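You operate a simulated robot arm through the tools that you are given. There is no shell and no other tool.

You run a simulated two-armed robot. Do the job below in one go: nothing can be reset, and whatever is moved stays where it is left.

TASK
Pack the coil that the slip names with one packing pad, close the carton, lay the slip in its pouch.
Fine: the carton on the bench, it stays in its place; the slip names the coil's length; the other coil and pads stay.

It is judged by the outcome, as a careful person would: the job done as asked, and still so three seconds after it is handed in. It fails if anything else is knocked over, pushed out of place, dropped, spilled or broken.

THE ROBOT
Two 7-joint arms with fingered hands on one trunk that stands fixed in place. Base frame: the origin is at the foot of the trunk, x ahead of it, y to its left, z up; the work surface is at about z = 850. Units: mm, degrees, N and s.
The left shoulder is at [16, 163, 1218], the right one opposite. Payload 4 kg a hand.
The TCP of each hand is the grasp point between the finger pads, 36 mm short of the fingertips. In the tool frame z runs along the fingers and y along their closing line. The gripper opens to 124 mm. The gripper's body begins 42 mm behind the TCP. The gripper is a hand of 4 fingers: y runs from the thumb to the fingers, the wrist lies at [-15, -99, -189] in the tool frame, and closing takes about 1.5 s.
Orientation is that of the tool frame in the base frame, as a unit quaternion [x, y, z, w]. With the fingers straight down and the wrist toward the robot, the tool's x, y and z point along [0, 1, 0], [1, 0, 0] and [0, 0, -1] of the base frame.

THE INTERFACE
- The arms move only by the tool move_arm. It takes "left_plan", "right_plan" or both (then of equal length, played together; a hand with none holds still); each is a list of rows, each a list of 6 numbers: the shift along the tool's x, y, z in mm, then the turn, a rotation vector about the tool's x, y, z in degrees. In form: [[dx, dy, dz, ax, ay, az], ...]. A call has 1 to 20 rows; each row shifts and turns the commanded pose from where the row before left it, along the tool's axes as they then stand. "left_grip" and "right_grip" are, for a hand that has rows, the finger opening in mm, from 0 to 124, set as the call begins (left out, the last holds). Rows are played at 5 a second. More than 50 mm and 8.6 degrees between two rows, or a gripper value outside its range, and nothing of the call is played. A pose out of reach is approached as far as the arm can. The call stops where the force on the tool passes 40 N (or 10 N more than at its start, if that is more) or the arm is blocked; 0.2 s more then pass. Each finger travels about 45 mm/s and halts on what it meets, pressing with about 32 N; the grip force reading is that of the motor and also rises with nothing between the fingers. The clock runs only during rows and for 0.2 s after the last one: add rows that do not move to give the fingers time. The reply holds the time, the measured pose of the TCP, the force on the tool along the base axes, the opening and the grip force, in the units named above and with some noise, with the torque about the TCP (base axes, N m) and any sound that the robot's microphone picked up, and new pictures: "views" is both (left out), scene, wrist or none (wrist: the cameras of the hands that moved).
- Cameras (640 x 400 px; columns grow to the right, rows downward): "scene" is now at [96.3, -1.2, 1470.3]; the picture's right is [0.23, -0.97, -0.01], its down [-0.33, -0.07, -0.94] and it looks along [0.92, 0.22, -0.33] (base axes); focal length 257 px, centre (320, 200). "left" rides on the left gripper at [-75, -86, -123] in its tool frame; the picture's right is [-0.70, -0.34, 0.63], its down [0.64, -0.68, 0.35] and it looks along [0.32, 0.65, 0.69] (tool axes); focal length 275 px, centre (320, 200). "right" rides on the right gripper at [75, -86, -123] in its tool frame; the picture's right is [-0.70, 0.34, -0.63], its down [-0.65, -0.68, 0.35] and it looks along [-0.32, 0.65, 0.69] (tool axes); focal length 275 px, centre (320, 200). There is no depth. A picture from a camera that has moved, and an enlarged one, comes with that camera's place and axes in the base frame and with its lens. The place of the scene camera against the robot may be out by one fixed shift of up to 25 mm in any direction.
- raise_lower(by): slides the trunk up (or, below 0, down) by that many mm; the arms and the scene camera ride with it, the base frame stays. It gives what a move gives, with no picture.
- set_fingers(index, middle, ring, thumb_bend, thumb_turn, hand): sets how far each is bent, from 0 (flat) to 1 (curled in); at 0.3 the hand is open as for a grip, at 0.7 the pads meet at the TCP. One left out holds its place. A second passes; each finger stops where it meets its share of the squeeze, and holds until it gets a number again. A gripper value or a shape takes the hand back. It gives what a move gives, with no picture; readings hold the bend of each and the force on the fingers (four entries, about 0 where the hand has none), thumb and palm. thumb_turn goes from beside the hand (0) to across from the fingers (1), as for a grip.
- set_grasp(shape, hand): the hand has 4 fingers and takes this shape, open, in about a second: jaw (thumb against the fingers, like two jaws); tri (thumb and two fingers); tip (a fingertip pinch); poke (one finger out to press); point (the index stretched); flat (the hand flat); cup (the hand cupped); fist (a fist). The gripper value then closes the fingers along that shape, each until it touches; the sizes above hold for jaw. It gives what a move gives, with no picture.
- aim_head(pan, tilt): turns the head with the scene camera to pan (to the left, within 86 degrees either way) and tilt (down, from -29 to 69), counted from straight ahead of the robot. It gives what a move gives, and a new picture of the scene camera.
- inspect(camera, box): a new picture of the part [left, top, right, bottom] of that camera's present view, enlarged. No time passes.
- close_job(): hands the job in; it is judged then, once.

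Places have to be worked out from the pictures, the camera data and where the tool is seen. Open the grippers and draw the arms clear of the work before you hand the job in, unless the task says otherwise.

The tools are called after "Emit:" as a command line: name --argument value ..., lists and objects as JSON in quotes. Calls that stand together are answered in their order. move_arm: Moves the arms, as the interface text tells. Its arguments: {"type":"object","properties":{"left_plan":{"type":"array","items":{"type":"array","items":{"type":"number"}}},"left_grip":{"type":"number"},"right_plan":{"type":"array","items":{"type":"array","items":{"type":"number"}}},"right_grip":{"type":"number"},"views":{"type":"string","enum":["both","scene","wrist","none"]}},"required":[]} The other tools are called the same way: raise_lower (by) slides the trunk up or down; set_grasp (shape, hand) gives the hand a shape; set_fingers (index, middle, ring, thumb_bend, thumb_turn, hand) moves the fingers one by one; aim_head (pan, tilt) turns the head that bears the scene camera; inspect (camera, box) takes an enlarged picture of a part of a camera's view; close_job () hands the job in.

At the start:

```text
time_s: 0.0
left_position: [542.5, 498.1, 1412.9]
left_ee_rot: [0.707, 0.707, 0.0, 0.0]
left_force: [-0.1, 0.7, -0.1]
left_wrist_torque: [0.0, -0.03, -0.01]
left_grip_width: 123.6
left_grasp_force: 0.0
left_shape: jaw
left_bend: [0.3, 0.3, 0.3, 0.3, 0.98]
left_finger forces: [0.1, 0.0, 0.0, 0.0, 0.0, 0.1]
right_position: [890.2, -134.3, 1366.3]
right_ee_rot: [0.707, 0.707, 0.0, 0.0]
right_force: [0.2, -0.7, -0.2]
right_wrist_torque: [0.01, 0.05, 0.01]
right_grip_width: 123.5
right_grasp_force: 0.0
right_shape: jaw
right_bend: [0.3, 0.3, 0.3, 0.3, 0.98]
right_finger forces: [0.1, 0.0, 0.0, 0.0, 0.0, 0.0]
trunk travel left (down, up): [-375.0, 103.0]
head pan, tilt: [13.6, 18.0]
```

scene: 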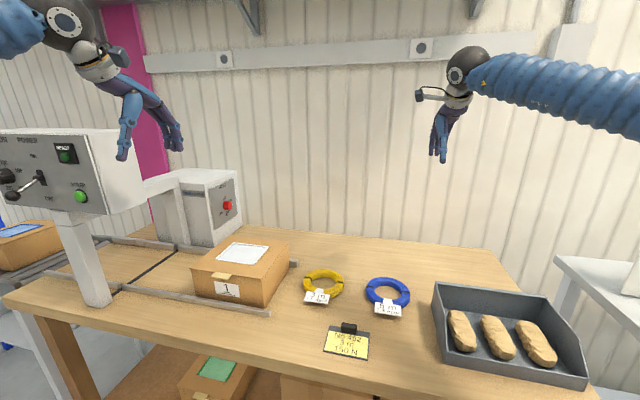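
right: 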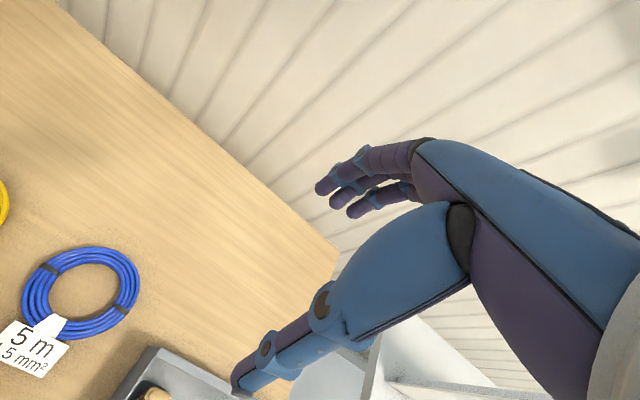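
left: 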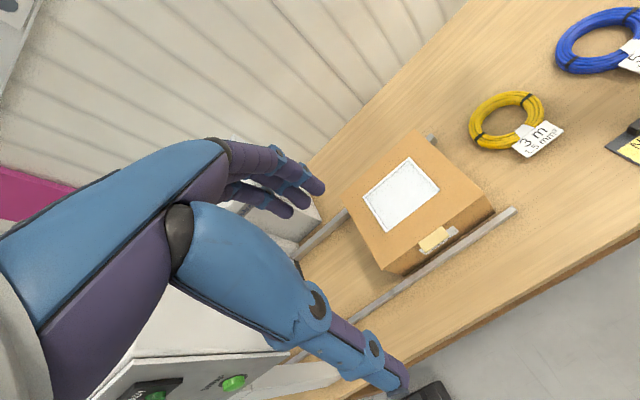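

The pictures show a carton, a yellow (3 m) coil, a blue (5 m) coil, a slip on a clip stand and a tray with pads. I look closer at the slip, the carton and the tray first.

Emit:
inspect --camera "scene" --box '[300, 260, 420, 370]'

Emit:
inspect --camera "scene" --box '[170, 220, 330, 320]'

Emit:
inspect --camera "scene" --box '[420, 260, 600, 390]'

Emit:
inspect --camera "left" --box '[320, 120, 540, 290]'

```text
3.64 times, centred on (360, 315) of scene
camera zoom: at [96.3, -1.2, 1470.3], right [0.23, -0.97, -0.01], down [-0.33, -0.07, -0.94], along [0.92, 0.22, -0.33], focal length 935 px, centre (174, -218)
```

zoom: 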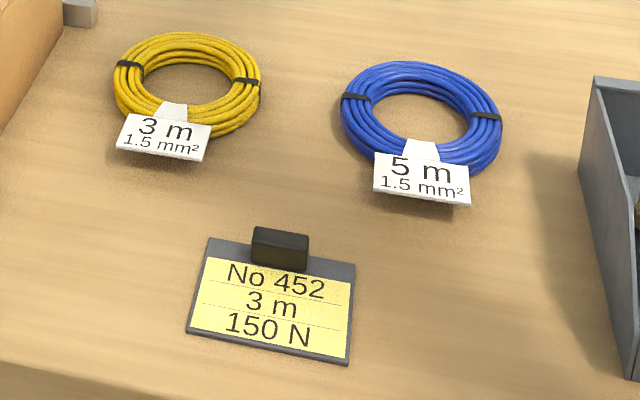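

```text
4.00 times, centred on (250, 270) of scene
camera zoom: at [96.3, -1.2, 1470.3], right [0.23, -0.97, -0.01], down [-0.33, -0.07, -0.94], along [0.92, 0.22, -0.33], focal length 1029 px, centre (600, -80)
```

zoom: 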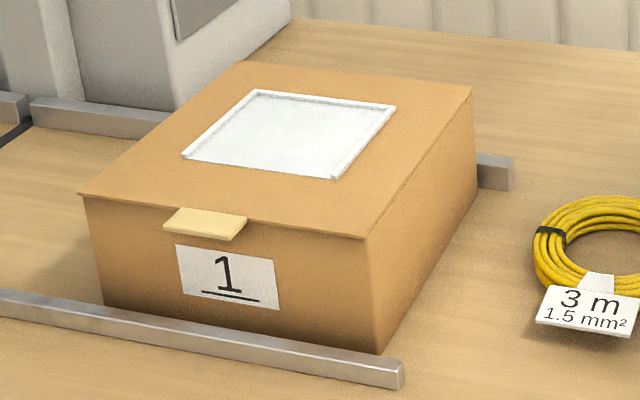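

```text
3.08 times, centred on (510, 325) of scene
camera zoom: at [96.3, -1.2, 1470.3], right [0.23, -0.97, -0.01], down [-0.33, -0.07, -0.94], along [0.92, 0.22, -0.33], focal length 791 px, centre (-265, -185)
```

zoom: 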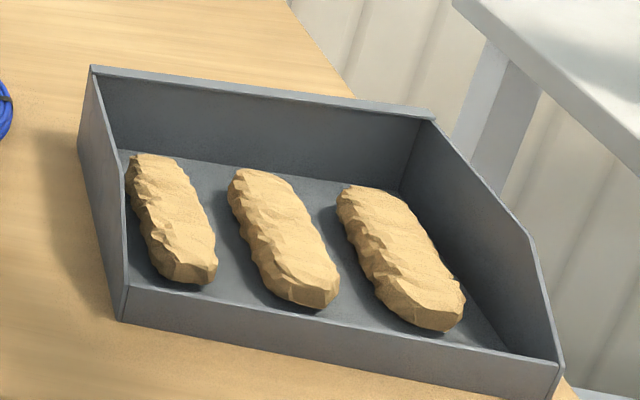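

```text
2.35 times, centred on (430, 205) of left
camera zoom: at [456.1, 421.5, 1535.0], right [-0.34, -0.7, -0.63], down [-0.68, 0.64, -0.35], along [0.65, 0.32, -0.69], focal length 648 px, centre (61, 188)
```

zoom: 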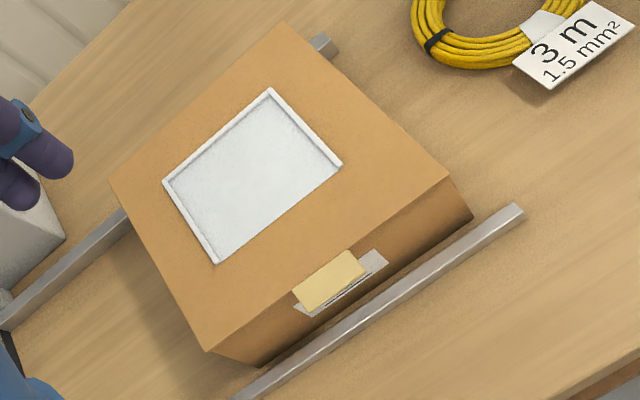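

The slip names 3 m, so the yellow coil is the one. I look more closely at the slip's clip, the pouch and a pad before moving.

Emit:
inspect --camera "scene" --box '[325, 315, 375, 365]'

Emit:
inspect --camera "scene" --box '[190, 235, 300, 305]'

Emit:
inspect --camera "left" --box '[600, 100, 640, 180]'

Emit:
inspect --camera "scene" --box '[300, 260, 350, 310]'

Emit:
aim_head --pan 10 --tilt 40

```text
8.00 times, centred on (350, 340) of scene
camera zoom: at [96.3, -1.2, 1470.3], right [0.23, -0.97, -0.01], down [-0.33, -0.07, -0.94], along [0.92, 0.22, -0.33], focal length 2058 px, centre (80, -920)
```

zoom: 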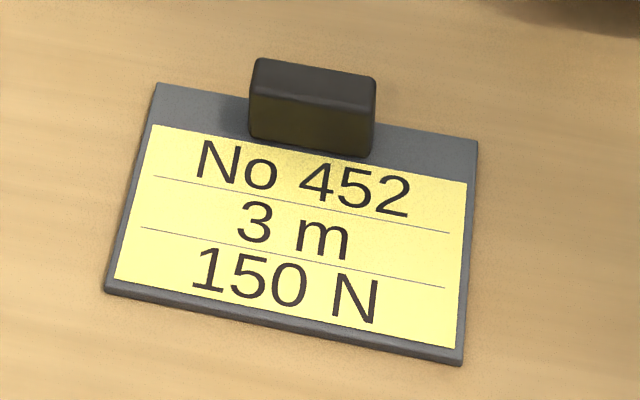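

```text
5.71 times, centred on (245, 270) of scene
camera zoom: at [96.3, -1.2, 1470.3], right [0.23, -0.97, -0.01], down [-0.33, -0.07, -0.94], along [0.92, 0.22, -0.33], focal length 1470 px, centre (749, -200)
```

zoom: 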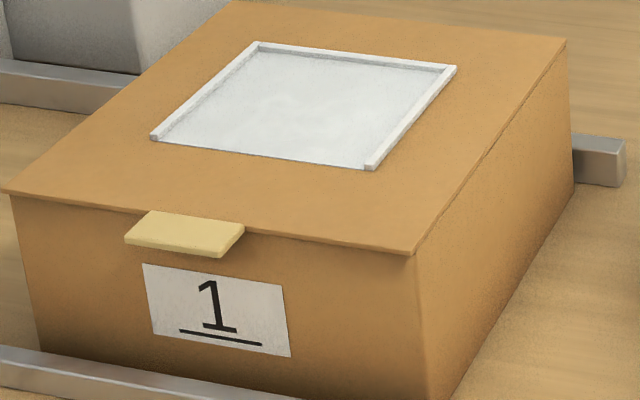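

```text
5.00 times, centred on (620, 140) of left
camera zoom: at [456.1, 421.5, 1535.0], right [-0.34, -0.7, -0.63], down [-0.68, 0.64, -0.35], along [0.65, 0.32, -0.69], focal length 1376 px, centre (-1180, 500)
```

zoom: 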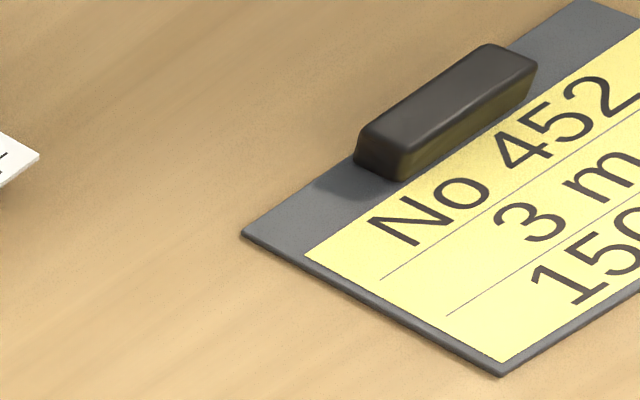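

```text
8.00 times, centred on (325, 285) of scene
camera zoom: at [96.3, -1.2, 1470.3], right [0.23, -0.97, -0.01], down [-0.33, -0.07, -0.94], along [0.92, 0.22, -0.33], focal length 2058 px, centre (280, -480)
```

zoom: 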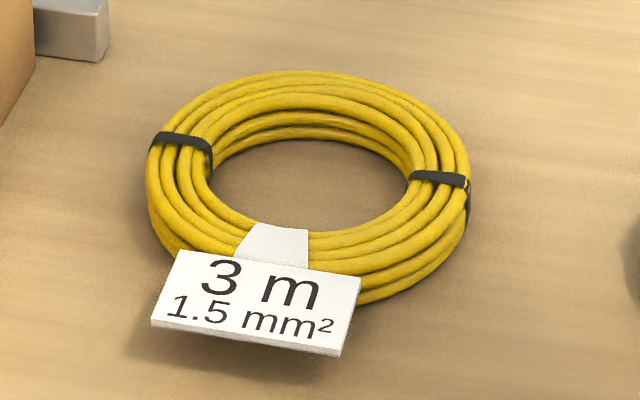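

```text
time_s: 0.9
left_position: [543.6, 496.6, 1413.4]
left_ee_rot: [0.707, 0.708, 0.0, -0.001]
left_force: [0.1, -0.6, 0.6]
left_wrist_torque: [0.0, -0.02, 0.0]
left_grip_width: 123.6
left_grasp_force: 0.1
left_shape: jaw
left_bend: [0.3, 0.3, 0.3, 0.3, 0.98]
left_finger forces: [0.1, 0.0, 0.1, 0.1, 0.0, 0.0]
right_position: [890.8, -133.9, 1364.4]
right_ee_rot: [0.707, 0.707, 0.0, -0.001]
right_force: [0.0, 0.4, 0.4]
right_wrist_torque: [-0.05, 0.02, 0.02]
right_grip_width: 123.5
right_grasp_force: 0.1
right_shape: jaw
right_bend: [0.3, 0.3, 0.3, 0.3, 0.98]
right_finger forces: [0.1, 0.1, 0.1, 0.0, 0.0, 0.0]
trunk travel left (down, up): [-375.0, 103.0]
head pan, tilt: [10.0, 40.0]
camera scene: at [88.4, -8.3, 1435.9], right [0.17, -0.98, 0.0], down [-0.65, -0.11, -0.75], along [0.74, 0.13, -0.66], focal length 257 px, centre (320, 200)
```

scene: 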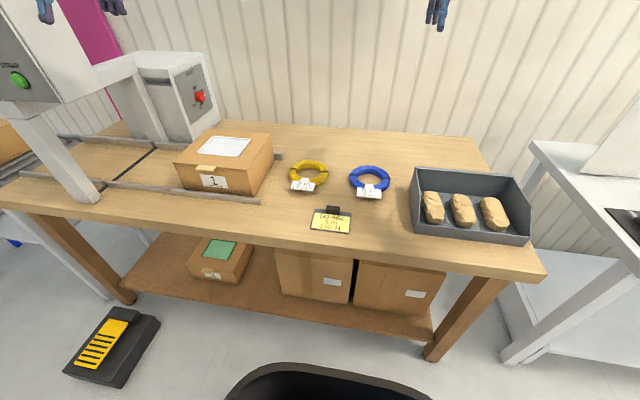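

The slip is a stiff plate with a black grip block. The left wrist camera puts the carton at about x 708–960, y 361–625, top z≈953, with the lid tab at the near side at about [695, 493]. I tilt the left hand forward 60° and bring it to a point in front of the tab.

Emit:
move_arm --left_plan '[[0, 0, 0, -7.5, 0, 0], [0, 0, 0, -7.5, 0, 0], [0, 0, 0, -7.5, 0, 0], [0, 0, 0, -7.5, 0, 0], [0, 0, 0, -7.5, 0, 0], [0, 0, 0, -7.5, 0, 0], [0, 0, 0, -7.5, 0, 0], [0, 0, 0, -7.5, 0, 0], [0, -43, 25, 0, 0, 0], [0, -43, 25, 0, 0, 0], [0, -43, 25, 0, 0, 0], [0, -43, 25, 0, 0, 0], [0, -43, 25, 0, 0, 0], [0, -43, 25, 0, 0, 0], [0, -43, 25, 0, 0, 0]]' --left_grip 70

```text
time_s: 4.1
left_position: [543.0, 495.6, 1062.8]
left_ee_rot: [0.611, 0.613, 0.355, 0.353]
left_force: [1.4, -0.4, -0.3]
left_wrist_torque: [-0.01, -0.04, -0.05]
left_grip_width: 70.1
left_grasp_force: 0.1
left_shape: jaw
left_bend: [0.39, 0.43, 0.41, 0.54, 0.99]
left_finger forces: [0.0, 0.0, 0.0, 0.0, 0.0, 0.0]
right_position: [892.1, -133.5, 1365.9]
right_ee_rot: [0.707, 0.708, 0.0, 0.0]
right_force: [-0.2, -0.2, -0.8]
right_wrist_torque: [-0.01, 0.03, -0.01]
right_grip_width: 123.4
right_grasp_force: 0.0
right_shape: jaw
right_bend: [0.3, 0.3, 0.3, 0.3, 0.98]
right_finger forces: [0.0, 0.1, 0.1, 0.0, 0.1, 0.0]
trunk travel left (down, up): [-375.0, 103.0]
head pan, tilt: [10.0, 40.0]
camera scene: at [88.0, -8.3, 1435.9], right [0.17, -0.98, 0.0], down [-0.65, -0.11, -0.75], along [0.74, 0.13, -0.66], focal length 257 px, centre (320, 200)
camera left: at [393.6, 420.0, 1050.0], right [0.38, -0.7, -0.61], down [-0.04, 0.64, -0.76], along [0.92, 0.32, 0.22], focal length 275 px, centre (320, 200)
```

scene: 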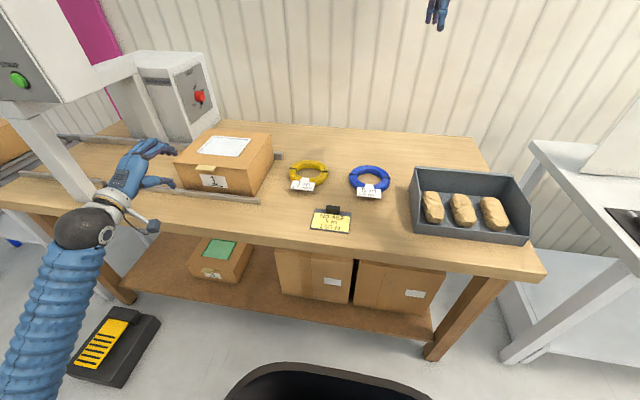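
left: 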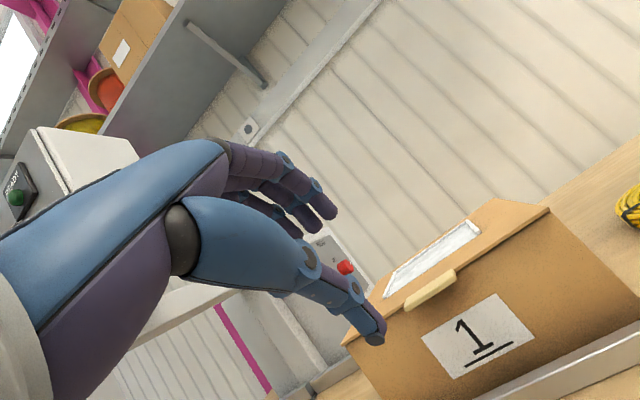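

The hand sits well in front of the tab, with the thumb below. I zoom in to fix the tab's height precisely.

Emit:
inspect --camera "left" --box '[340, 190, 500, 310]'

Emit:
inspect --camera "left" --box '[520, 180, 640, 400]'

Emit:
inspect --camera "scene" --box '[90, 120, 290, 240]'

```text
3.33 times, centred on (420, 250) of left
camera zoom: at [393.6, 420.0, 1050.0], right [0.38, -0.7, -0.61], down [-0.04, 0.64, -0.76], along [0.92, 0.32, 0.22], focal length 918 px, centre (-13, 33)
```

zoom: 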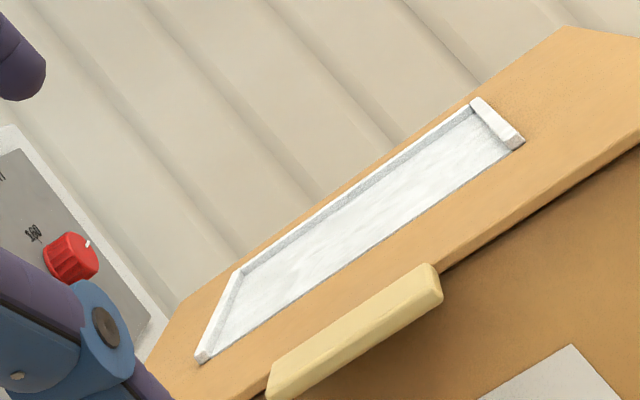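

```text
1.82 times, centred on (580, 290) of left
camera zoom: at [393.6, 420.0, 1050.0], right [0.38, -0.7, -0.61], down [-0.04, 0.64, -0.76], along [0.92, 0.32, 0.22], focal length 500 px, centre (-153, 36)
```

zoom: 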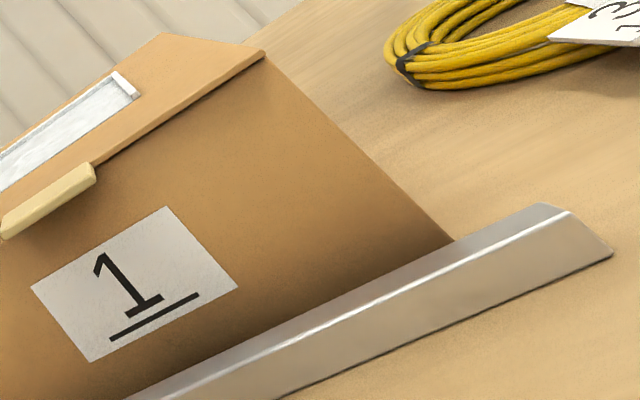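

```text
3.20 times, centred on (190, 180) of scene
camera zoom: at [88.0, -8.3, 1435.9], right [0.17, -0.98, 0.0], down [-0.65, -0.11, -0.75], along [0.74, 0.13, -0.66], focal length 823 px, centre (736, 264)
```

zoom: 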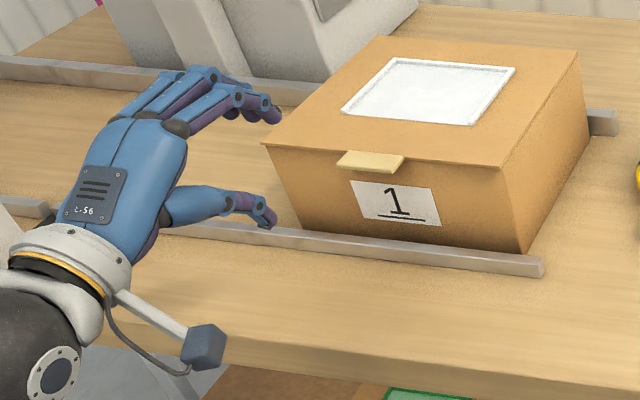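

From the two views the lid's near edge lies at x≈698, z≈973, and the tab runs x 672–698, y 457–517. I bring the half-open hand so that the tab sits between the thumb (below) and fingers (above).

Emit:
move_arm --left_plan '[[-2.9, -13, 29.5, 0, 0, 0], [-2.9, -13, 29.5, 0, 0, 0], [-2.9, -13, 29.5, 0, 0, 0], [0, 11.5, 20, 0, 0, 0], [0, 11.5, 20, 0, 0, 0], [0, 0, 0, 0, 0, 0]]'

```text
time_s: 5.5
left_position: [647.4, 487.3, 987.5]
left_ee_rot: [0.612, 0.613, 0.354, 0.353]
left_force: [0.5, -0.1, 0.6]
left_wrist_torque: [-0.05, 0.0, 0.01]
left_grip_width: 70.2
left_grasp_force: 0.0
left_shape: jaw
left_bend: [0.39, 0.43, 0.41, 0.54, 0.99]
left_finger forces: [0.0, 0.0, 0.1, 0.0, 0.0, 0.0]
right_position: [890.7, -133.2, 1365.5]
right_ee_rot: [0.707, 0.707, 0.0, 0.0]
right_force: [-0.3, 0.0, 0.4]
right_wrist_torque: [0.01, 0.0, 0.02]
right_grip_width: 123.6
right_grasp_force: 0.0
right_shape: jaw
right_bend: [0.3, 0.3, 0.3, 0.3, 0.98]
right_finger forces: [0.0, 0.0, 0.0, 0.0, 0.0, 0.0]
trunk travel left (down, up): [-375.0, 103.0]
head pan, tilt: [10.0, 40.0]
camera scene: at [87.8, -8.4, 1435.9], right [0.17, -0.98, 0.0], down [-0.65, -0.11, -0.75], along [0.74, 0.13, -0.66], focal length 257 px, centre (320, 200)
camera left: at [496.8, 411.6, 974.0], right [0.38, -0.7, -0.61], down [-0.04, 0.64, -0.76], along [0.92, 0.32, 0.22], focal length 275 px, centre (320, 200)
```

scene: 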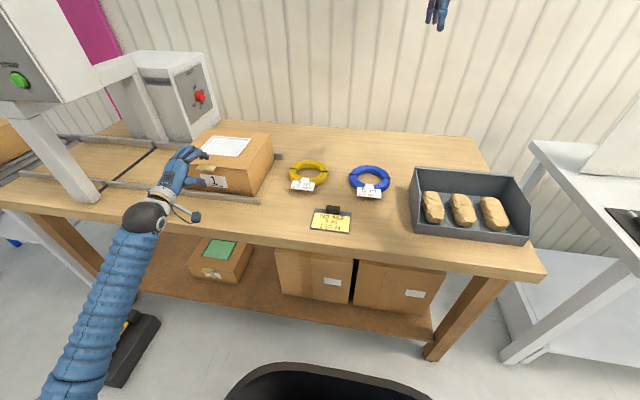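
left: 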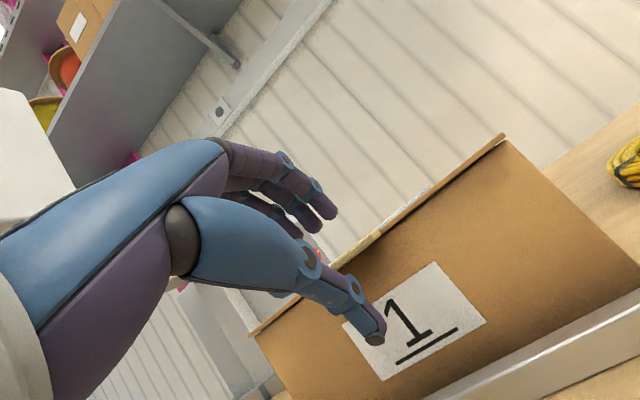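

The camera is now level with the lid (seen edge-on at z≈973), confirming the height. I zoom in to check fingers against the tab.

Emit:
inspect --camera "left" --box '[260, 150, 420, 370]'

Emit:
inspect --camera "scene" --box '[140, 120, 280, 220]'

```text
1.82 times, centred on (340, 260) of left
camera zoom: at [496.8, 411.6, 974.0], right [0.38, -0.7, -0.61], down [-0.04, 0.64, -0.76], along [0.92, 0.32, 0.22], focal length 500 px, centre (284, 91)
```

zoom: 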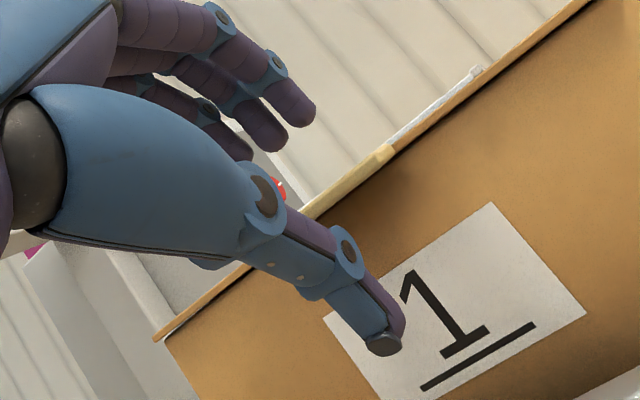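

```text
4.00 times, centred on (210, 170) of scene
camera zoom: at [87.8, -8.4, 1435.9], right [0.17, -0.98, 0.0], down [-0.65, -0.11, -0.75], along [0.74, 0.13, -0.66], focal length 1029 px, centre (760, 320)
```

zoom: 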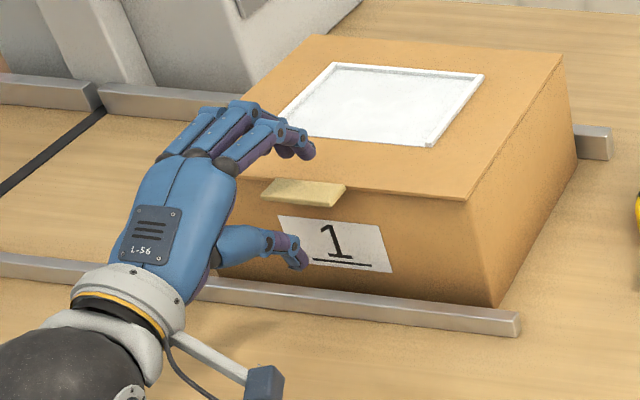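

Fingers sit above and the thumb below the tab, aligned in y. I move forward 18 mm and close to a loose grip of about 26 mm.

Emit:
move_arm --left_plan '[[0, 9, 15.6, 0, 0, 0], [0, 0, 0, 0, 0, 0], [0, 0, 0, 0, 0, 0]]' --left_grip 70 --views "none"

Emit:
move_arm --left_plan '[[0, 0, 0, 0, 0, 0], [0, 0, 0, 0, 0, 0], [0, 0, 0, 0, 0, 0], [0, 0, 0, 0, 0, 0], [0, 0, 0, 0, 0, 0]]' --left_grip 26

Emit:
inspect --camera "left" --box '[260, 150, 420, 370]'

Emit:
inspect --camera "scene" --box '[140, 120, 280, 220]'

```text
time_s: 6.3
left_position: [665.3, 488.3, 986.1]
left_ee_rot: [0.611, 0.613, 0.354, 0.353]
left_force: [-0.2, 0.2, 0.5]
left_wrist_torque: [0.02, -0.02, 0.02]
left_grip_width: 70.3
left_grasp_force: 0.1
left_shape: jaw
left_bend: [0.39, 0.43, 0.41, 0.54, 0.99]
left_finger forces: [0.0, 0.1, 0.0, 0.0, 0.1, 0.1]
right_position: [891.8, -133.2, 1365.5]
right_ee_rot: [0.707, 0.707, 0.0, 0.0]
right_force: [-0.8, -0.7, -0.1]
right_wrist_torque: [0.03, 0.02, 0.02]
right_grip_width: 123.5
right_grasp_force: 0.1
right_shape: jaw
right_bend: [0.3, 0.3, 0.3, 0.3, 0.98]
right_finger forces: [0.0, 0.0, 0.1, 0.0, 0.0, 0.0]
trunk travel left (down, up): [-375.0, 103.0]
head pan, tilt: [10.0, 40.0]
```

```text
time_s: 7.5
left_position: [665.1, 487.5, 985.8]
left_ee_rot: [0.612, 0.613, 0.354, 0.353]
left_force: [-0.7, -1.3, -0.1]
left_wrist_torque: [-0.07, 0.02, 0.01]
left_grip_width: 26.7
left_grasp_force: 0.1
left_shape: jaw
left_bend: [0.56, 0.59, 0.58, 0.64, 1.0]
left_finger forces: [0.0, 0.0, 0.0, 0.0, 0.9, 0.0]
right_position: [890.1, -134.3, 1365.3]
right_ee_rot: [0.707, 0.707, 0.001, -0.001]
right_force: [-0.5, -0.5, -0.3]
right_wrist_torque: [-0.02, -0.02, -0.01]
right_grip_width: 123.8
right_grasp_force: 0.1
right_shape: jaw
right_bend: [0.3, 0.3, 0.3, 0.3, 0.98]
right_finger forces: [0.0, 0.0, 0.0, 0.1, 0.0, 0.0]
trunk travel left (down, up): [-375.0, 103.0]
head pan, tilt: [10.0, 40.0]
camera scene: at [88.2, -8.4, 1435.9], right [0.17, -0.98, 0.0], down [-0.65, -0.11, -0.75], along [0.74, 0.13, -0.66], focal length 257 px, centre (320, 200)
camera left: at [515.2, 411.9, 973.5], right [0.38, -0.7, -0.61], down [-0.04, 0.64, -0.76], along [0.92, 0.32, 0.22], focal length 275 px, centre (320, 200)
```

scene: 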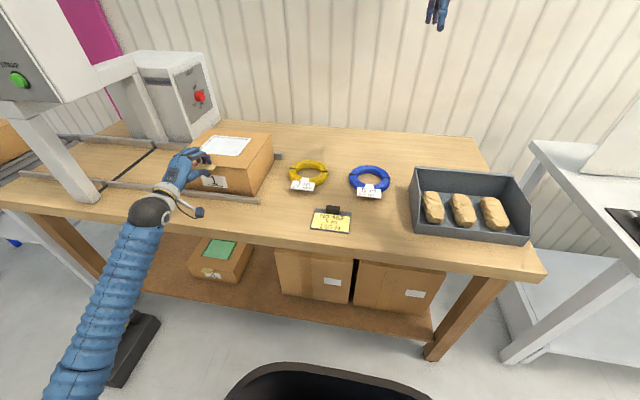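
left: 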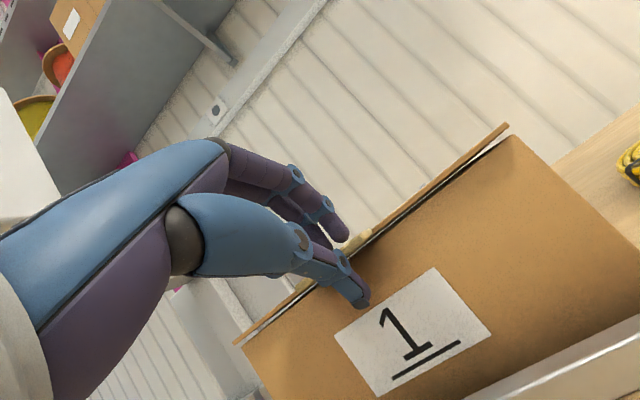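

```text
1.82 times, centred on (340, 260) of left
camera zoom: at [515.2, 411.9, 973.5], right [0.38, -0.7, -0.61], down [-0.04, 0.64, -0.76], along [0.92, 0.32, 0.22], focal length 500 px, centre (284, 91)
```

zoom: 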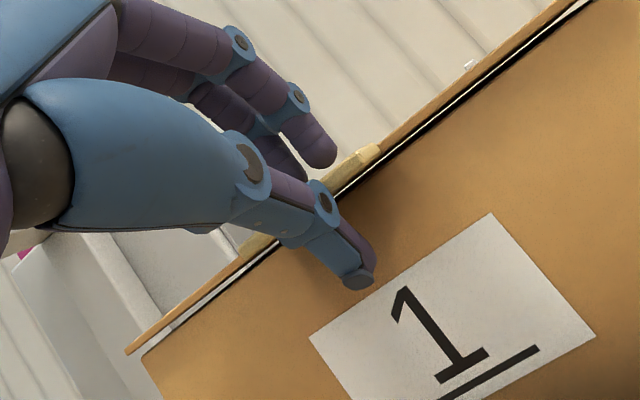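

```text
4.00 times, centred on (210, 170) of scene
camera zoom: at [88.2, -8.4, 1435.9], right [0.17, -0.98, 0.0], down [-0.65, -0.11, -0.75], along [0.74, 0.13, -0.66], focal length 1029 px, centre (760, 320)
```

zoom: 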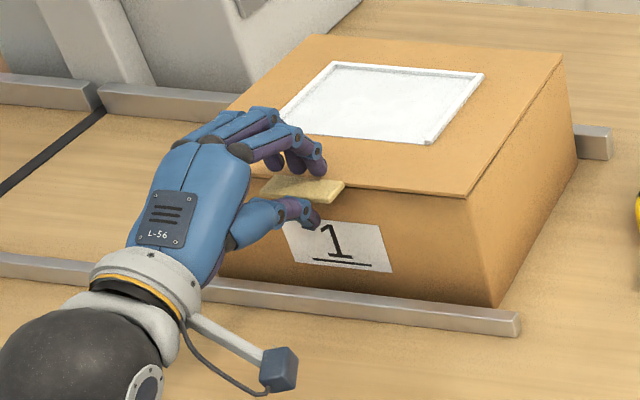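

Closing the thumb already raised the lid a few millimetres, so it lifts lightly. I carry the tab up along the arc about the far edge to roughly 30°.

Emit:
move_arm --left_plan '[[0, 26.5, -11.6, 0, 0, 0], [0, 27.5, -8.7, 0, 0, 0], [0, 28.4, -5.9, 0, 0, 0], [0, 28.7, -2.9, 0, 0, 0], [0, 28.9, 0.2, 0, 0, 0]]'

```text
time_s: 8.7
left_position: [710.7, 487.3, 1121.2]
left_ee_rot: [0.612, 0.613, 0.353, 0.353]
left_force: [-1.0, 0.2, 0.2]
left_wrist_torque: [-0.02, -0.02, 0.0]
left_grip_width: 26.5
left_grasp_force: 0.0
left_shape: jaw
left_bend: [0.56, 0.59, 0.58, 0.64, 1.0]
left_finger forces: [0.0, 0.0, 0.0, 0.1, 0.9, 0.0]
right_position: [890.9, -132.6, 1364.8]
right_ee_rot: [0.706, 0.708, 0.0, 0.0]
right_force: [0.3, -0.9, -0.2]
right_wrist_torque: [0.01, -0.05, 0.0]
right_grip_width: 123.8
right_grasp_force: 0.1
right_shape: jaw
right_bend: [0.3, 0.3, 0.3, 0.3, 0.98]
right_finger forces: [0.0, 0.0, 0.0, 0.0, 0.1, 0.0]
trunk travel left (down, up): [-375.0, 103.0]
head pan, tilt: [10.0, 40.0]
camera scene: at [88.6, -8.6, 1435.8], right [0.17, -0.98, 0.0], down [-0.65, -0.11, -0.75], along [0.74, 0.13, -0.66], focal length 257 px, centre (320, 200)
camera left: at [560.4, 412.1, 1108.9], right [0.38, -0.7, -0.61], down [-0.04, 0.64, -0.76], along [0.92, 0.32, 0.22], focal length 275 px, centre (320, 200)
```

scene: 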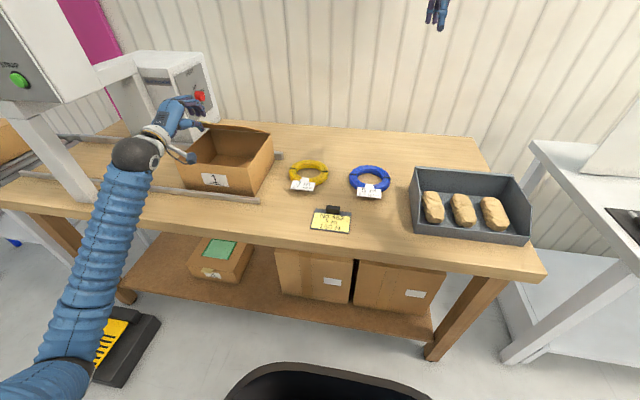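
left: 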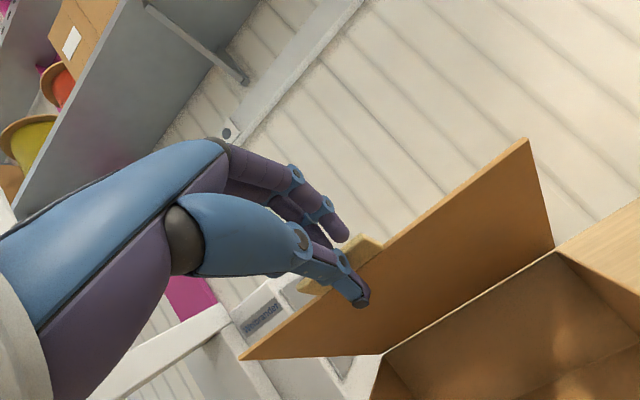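

The lid follows well. I continue along the arc, turning the hand down along with the lid, to about 72°.

Emit:
move_arm --left_plan '[[0, 28.7, 3.2, 5, 0, 0], [0, 28.7, 3.7, 5, 0, 0], [0, 28.5, 4.1, 5, 0, 0], [0, 28.6, 4.7, 5, 0, 0], [0, 28.4, 5.2, 5, 0, 0], [0, 28.3, 5.6, 5, 0, 0], [0, 28.3, 6.2, 0, 0, 0]]'

```text
time_s: 10.3
left_position: [870.8, 491.0, 1236.5]
left_ee_rot: [0.682, 0.684, 0.182, 0.182]
left_force: [0.2, -0.3, 0.5]
left_wrist_torque: [0.0, 0.0, -0.03]
left_grip_width: 26.4
left_grasp_force: 0.1
left_shape: jaw
left_bend: [0.56, 0.59, 0.58, 0.64, 1.0]
left_finger forces: [0.0, 0.1, 0.1, 0.0, 0.1, 0.0]
right_position: [892.0, -133.2, 1365.2]
right_ee_rot: [0.706, 0.708, 0.0, 0.0]
right_force: [-0.7, 0.3, 0.0]
right_wrist_torque: [0.02, -0.03, 0.01]
right_grip_width: 123.9
right_grasp_force: 0.0
right_shape: jaw
right_bend: [0.3, 0.3, 0.3, 0.3, 0.98]
right_finger forces: [0.1, 0.0, 0.1, 0.0, 0.0, 0.0]
trunk travel left (down, up): [-375.0, 103.0]
head pan, tilt: [10.0, 40.0]
camera scene: at [89.0, -8.6, 1435.8], right [0.17, -0.98, 0.0], down [-0.65, -0.11, -0.75], along [0.74, 0.13, -0.66], focal length 257 px, centre (320, 200)
camera left: at [735.1, 414.4, 1300.5], right [0.03, -0.7, -0.72], down [-0.42, 0.64, -0.64], along [0.91, 0.32, -0.28], focal length 275 px, centre (320, 200)
```

scene: 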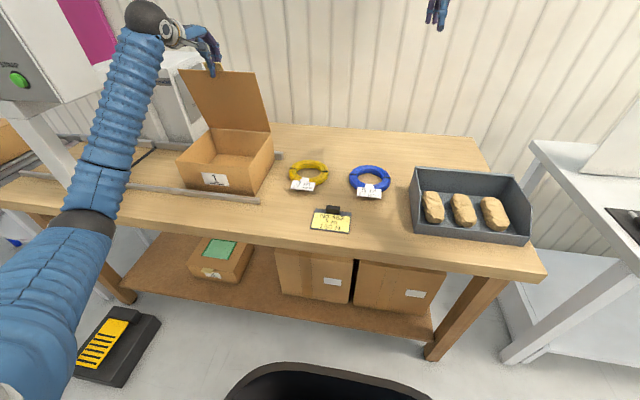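
left: 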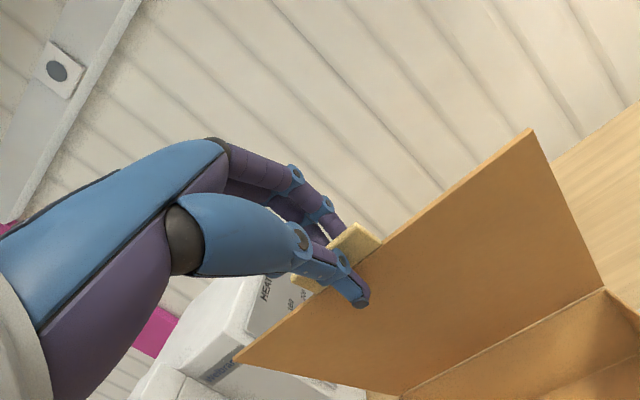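

The lid is nearly upright with almost no load. I carry it on past vertical and watch the readings for a stop.

Emit:
move_arm --left_plan '[[0, 27.3, 9.1, 0, 0, 0], [0, 26.4, 11.9, 0, 0, 0], [0, 25, 14.6, 0, 0, 0]]'

```text
time_s: 11.1
left_position: [956.2, 489.7, 1245.2]
left_ee_rot: [0.683, 0.683, 0.183, 0.183]
left_force: [-0.3, -0.5, -1.2]
left_wrist_torque: [0.02, 0.03, 0.01]
left_grip_width: 26.4
left_grasp_force: 0.0
left_shape: jaw
left_bend: [0.56, 0.59, 0.58, 0.64, 1.0]
left_finger forces: [0.0, 0.1, 0.0, 0.1, 0.1, 0.1]
right_position: [893.1, -134.1, 1364.5]
right_ee_rot: [0.707, 0.708, -0.001, -0.001]
right_force: [-0.7, -0.1, -0.5]
right_wrist_torque: [0.05, 0.03, 0.0]
right_grip_width: 123.6
right_grasp_force: 0.1
right_shape: jaw
right_bend: [0.3, 0.3, 0.3, 0.3, 0.98]
right_finger forces: [0.0, 0.1, 0.0, 0.0, 0.0, 0.0]
trunk travel left (down, up): [-375.0, 103.0]
head pan, tilt: [10.0, 40.0]
camera scene: at [89.2, -8.9, 1435.8], right [0.17, -0.98, -0.01], down [-0.65, -0.11, -0.75], along [0.74, 0.13, -0.66], focal length 257 px, centre (320, 200)
camera left: at [820.3, 413.2, 1308.4], right [0.03, -0.7, -0.72], down [-0.42, 0.64, -0.64], along [0.91, 0.32, -0.27], focal length 275 px, centre (320, 200)
```

scene: 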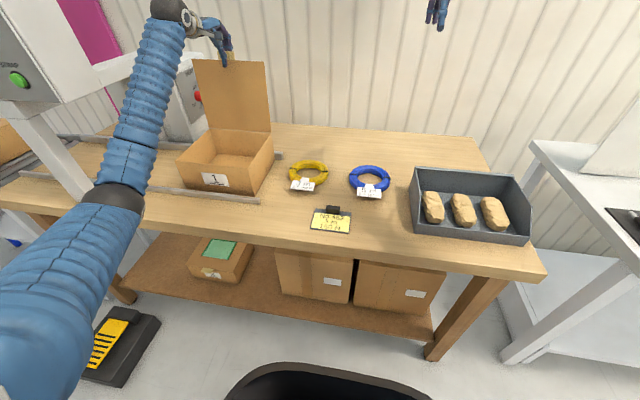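
left: 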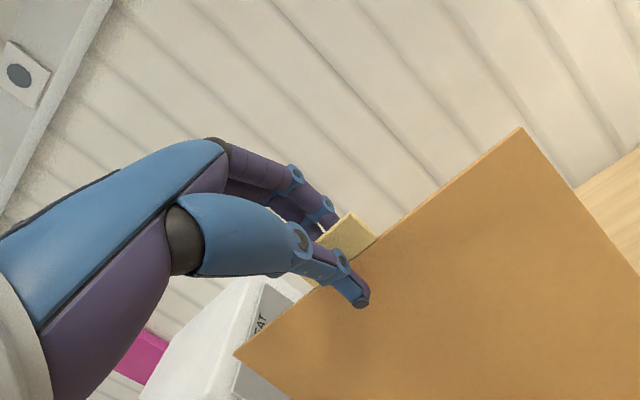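

Still no load at about vertical. One more step beyond, then I check whether the lid comes to rest.

Emit:
move_arm --left_plan '[[0, 23.3, 17, 0, 0, 0], [0, 12, 9.5, 0, 0, 0]]'

Emit:
inspect --camera "scene" --box '[150, 0, 310, 200]'

```text
time_s: 11.7
left_position: [1001.0, 490.2, 1240.9]
left_ee_rot: [0.682, 0.684, 0.183, 0.182]
left_force: [-0.1, -0.9, -0.4]
left_wrist_torque: [-0.01, 0.0, -0.03]
left_grip_width: 26.0
left_grasp_force: 0.0
left_shape: jaw
left_bend: [0.56, 0.59, 0.58, 0.64, 1.0]
left_finger forces: [0.0, 0.0, 0.1, 0.0, 0.0, 0.0]
right_position: [891.6, -132.0, 1366.2]
right_ee_rot: [0.707, 0.708, 0.0, 0.001]
right_force: [0.1, 0.0, 0.5]
right_wrist_torque: [0.02, 0.0, 0.01]
right_grip_width: 123.8
right_grasp_force: 0.0
right_shape: jaw
right_bend: [0.3, 0.3, 0.3, 0.3, 0.98]
right_finger forces: [0.1, 0.1, 0.0, 0.0, 0.1, 0.0]
trunk travel left (down, up): [-375.0, 103.0]
head pan, tilt: [10.0, 40.0]
camera scene: at [88.5, -8.2, 1435.8], right [0.17, -0.98, 0.0], down [-0.65, -0.11, -0.75], along [0.74, 0.13, -0.66], focal length 257 px, centre (320, 200)
camera left: at [864.1, 413.8, 1303.2], right [0.03, -0.7, -0.72], down [-0.42, 0.64, -0.64], along [0.91, 0.32, -0.27], focal length 275 px, centre (320, 200)
```

scene: 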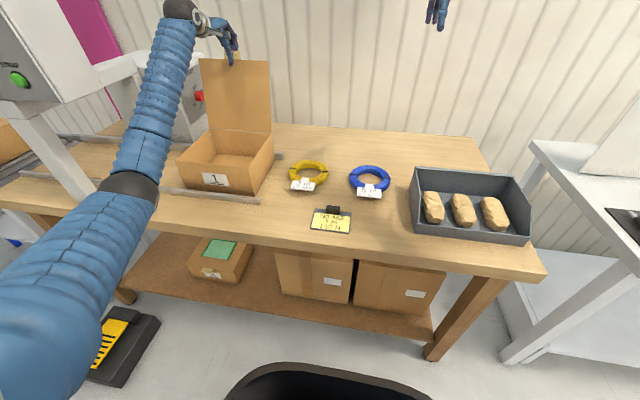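
left: 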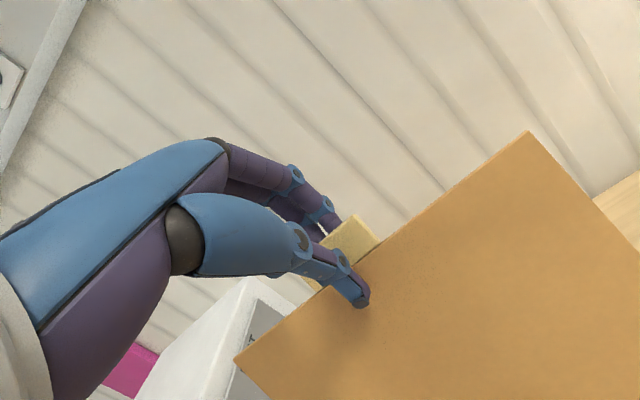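

```text
2.00 times, centred on (230, 100) of scene
camera zoom: at [88.5, -8.2, 1435.8], right [0.17, -0.98, 0.0], down [-0.65, -0.11, -0.75], along [0.74, 0.13, -0.66], focal length 514 px, centre (500, 400)
```

zoom: 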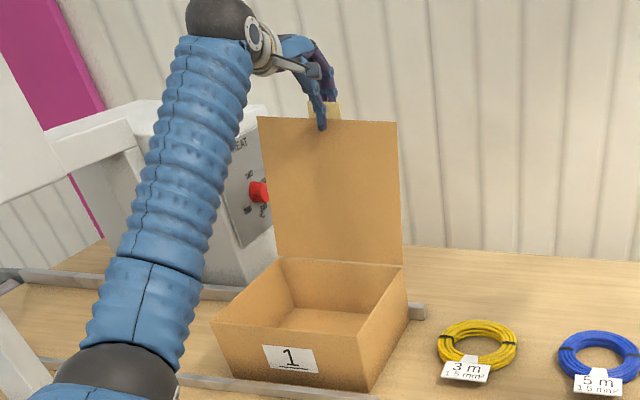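

The lid leans about 8–10° past vertical and carries no load. I open the fingers a little to see whether it stays by itself.

Emit:
move_arm --left_plan '[[0, 0, 0, 0, 0, 0], [0, 0, 0, 0, 0, 0], [0, 0, 0, 0, 0, 0], [0, 0, 0, 0, 0, 0]]' --left_grip 60

Emit:
inspect --camera "left" --box '[240, 130, 440, 320]'

```text
time_s: 12.7
left_position: [1001.3, 490.0, 1239.1]
left_ee_rot: [0.683, 0.683, 0.183, 0.183]
left_force: [0.0, 0.0, 0.5]
left_wrist_torque: [0.01, 0.01, -0.02]
left_grip_width: 59.9
left_grasp_force: 0.1
left_shape: jaw
left_bend: [0.42, 0.46, 0.45, 0.56, 1.0]
left_finger forces: [0.1, 0.2, 0.0, 0.1, 0.0, 0.0]
right_position: [891.3, -133.6, 1366.0]
right_ee_rot: [0.708, 0.707, 0.0, -0.001]
right_force: [-0.3, 1.4, -0.5]
right_wrist_torque: [0.01, 0.01, -0.03]
right_grip_width: 123.7
right_grasp_force: 0.0
right_shape: jaw
right_bend: [0.3, 0.3, 0.3, 0.3, 0.98]
right_finger forces: [0.0, 0.0, 0.0, 0.1, 0.1, 0.1]
trunk travel left (down, up): [-375.0, 103.0]
head pan, tilt: [10.0, 40.0]
camera scene: at [88.5, -8.3, 1435.8], right [0.17, -0.98, 0.0], down [-0.65, -0.11, -0.75], along [0.74, 0.13, -0.66], focal length 257 px, centre (320, 200)
camera left: at [864.1, 413.5, 1303.0], right [0.03, -0.7, -0.72], down [-0.42, 0.64, -0.64], along [0.91, 0.32, -0.27], focal length 275 px, centre (320, 200)
```

scene: 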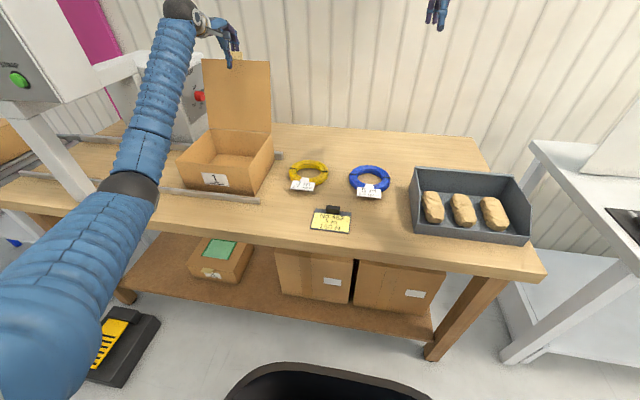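
left: 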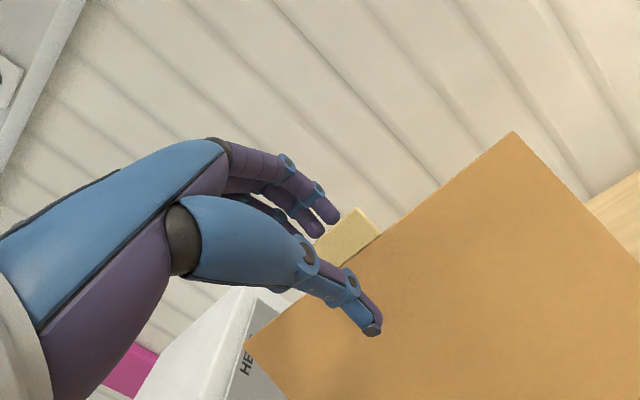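

```text
2.11 times, centred on (340, 225) of left
camera zoom: at [864.1, 413.5, 1303.0], right [0.03, -0.7, -0.72], down [-0.42, 0.64, -0.64], along [0.91, 0.32, -0.27], focal length 580 px, centre (278, 147)
```

zoom: 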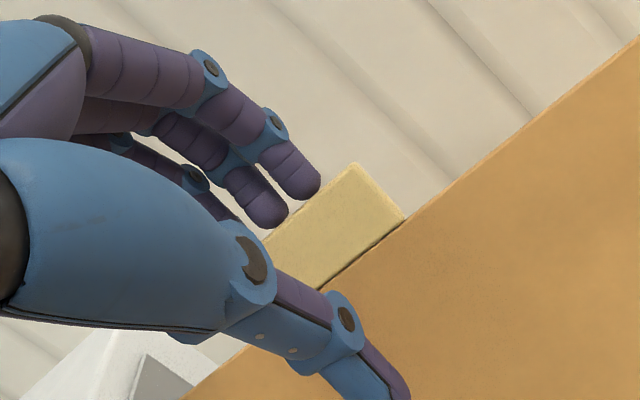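

The lid eased back against the fingers. I open a bit more to see whether it keeps falling back or has found a stop.

Emit:
move_arm --left_plan '[[0, 0, 0, 0, 0, 0], [0, 0, 0, 0, 0, 0], [0, 0, 0, 0, 0, 0], [0, 0, 0, 0, 0, 0]]' --left_grip 90

Emit:
inspect --camera "left" --box '[240, 130, 440, 320]'

Emit:
inspect --camera "scene" --box '[150, 0, 310, 200]'

```text
time_s: 13.7
left_position: [1002.0, 489.5, 1239.3]
left_ee_rot: [0.683, 0.683, 0.183, 0.183]
left_force: [0.4, -0.3, 0.9]
left_wrist_torque: [0.03, -0.03, 0.02]
left_grip_width: 89.5
left_grasp_force: 0.0
left_shape: jaw
left_bend: [0.34, 0.37, 0.36, 0.39, 0.99]
left_finger forces: [0.0, 0.0, 0.1, 0.1, 0.0, 0.0]
right_position: [892.1, -134.2, 1365.1]
right_ee_rot: [0.707, 0.707, 0.0, 0.0]
right_force: [0.4, -0.1, 0.6]
right_wrist_torque: [0.01, 0.0, -0.03]
right_grip_width: 123.5
right_grasp_force: 0.0
right_shape: jaw
right_bend: [0.3, 0.3, 0.3, 0.3, 0.98]
right_finger forces: [0.1, 0.1, 0.1, 0.1, 0.1, 0.0]
trunk travel left (down, up): [-375.0, 103.0]
head pan, tilt: [10.0, 40.0]
camera scene: at [88.5, -8.4, 1435.8], right [0.17, -0.98, 0.0], down [-0.65, -0.11, -0.75], along [0.74, 0.13, -0.66], focal length 257 px, centre (320, 200)
camera left: at [864.1, 413.5, 1303.0], right [0.03, -0.7, -0.72], down [-0.42, 0.64, -0.64], along [0.91, 0.32, -0.27], focal length 275 px, centre (320, 200)
```

scene: 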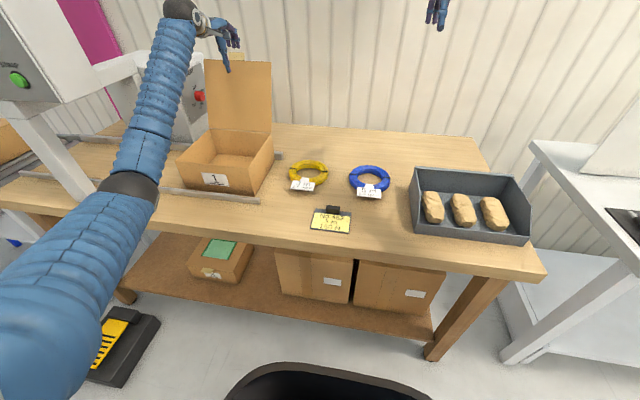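
left: 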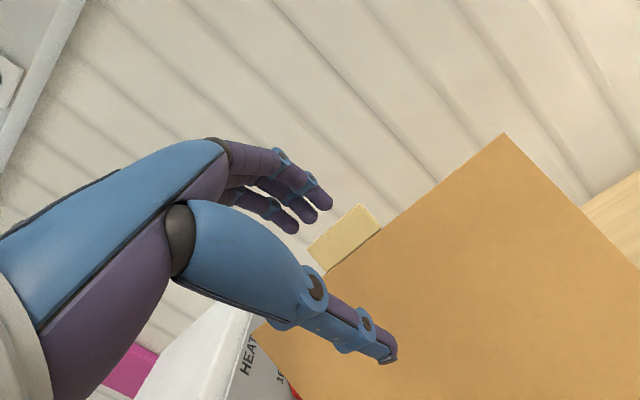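

```text
2.11 times, centred on (340, 225) of left
camera zoom: at [864.1, 413.5, 1303.0], right [0.03, -0.7, -0.72], down [-0.42, 0.64, -0.64], along [0.91, 0.32, -0.27], focal length 580 px, centre (278, 147)
```

zoom: 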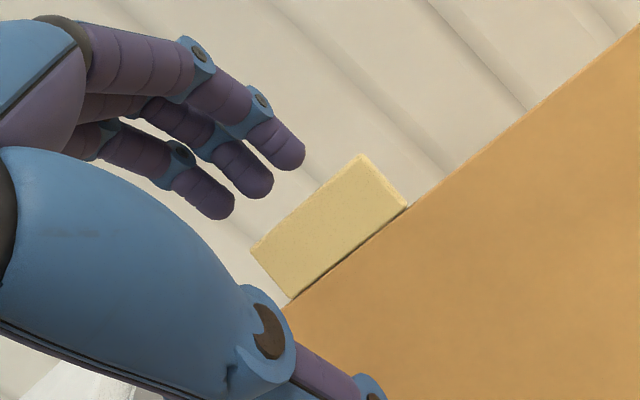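

```text
2.00 times, centred on (230, 100) of scene
camera zoom: at [88.5, -8.4, 1435.8], right [0.17, -0.98, 0.0], down [-0.65, -0.11, -0.75], along [0.74, 0.13, -0.66], focal length 514 px, centre (500, 400)
```

zoom: 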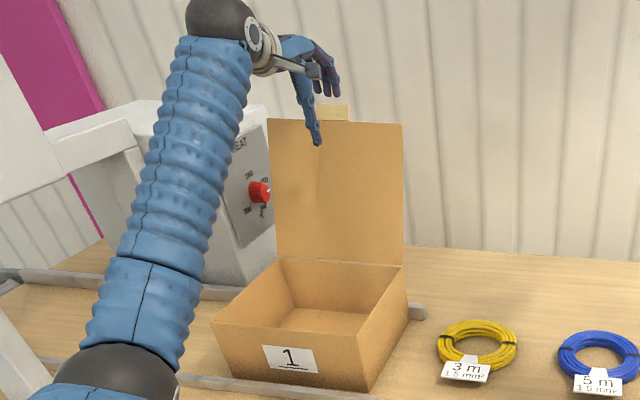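

The fingers now seem clear of the tab; I wait a second to see whether the lid still moves.

Emit:
move_arm --left_plan '[[0, 0, 0, 0, 0, 0], [0, 0, 0, 0, 0, 0], [0, 0, 0, 0, 0, 0], [0, 0, 0, 0, 0, 0], [0, 0, 0, 0, 0, 0]]' --views "none"

Emit:
inspect --camera "left" --box '[240, 130, 440, 320]'

```text
time_s: 14.9
left_position: [1001.1, 488.8, 1239.1]
left_ee_rot: [0.683, 0.683, 0.184, 0.183]
left_force: [0.6, 0.7, 0.1]
left_wrist_torque: [0.0, -0.01, -0.03]
left_grip_width: 89.7
left_grasp_force: 0.0
left_shape: jaw
left_bend: [0.34, 0.37, 0.36, 0.39, 0.99]
left_finger forces: [0.1, 0.1, 0.0, 0.1, 0.0, 0.0]
right_position: [891.4, -132.9, 1366.0]
right_ee_rot: [0.707, 0.707, 0.0, 0.001]
right_force: [0.3, 0.3, -1.4]
right_wrist_torque: [0.02, 0.01, 0.03]
right_grip_width: 123.7
right_grasp_force: 0.1
right_shape: jaw
right_bend: [0.3, 0.3, 0.3, 0.3, 0.98]
right_finger forces: [0.0, 0.0, 0.0, 0.1, 0.0, 0.0]
trunk travel left (down, up): [-375.0, 103.0]
head pan, tilt: [10.0, 40.0]
```

```text
2.11 times, centred on (340, 225) of left
camera zoom: at [864.1, 413.4, 1303.0], right [0.03, -0.7, -0.72], down [-0.42, 0.64, -0.64], along [0.91, 0.32, -0.27], focal length 580 px, centre (278, 147)
```

zoom: 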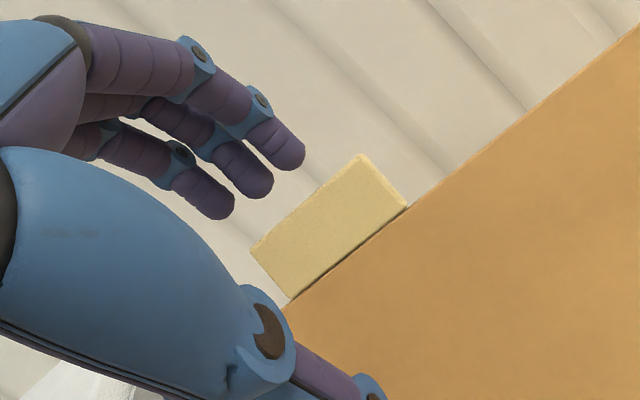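

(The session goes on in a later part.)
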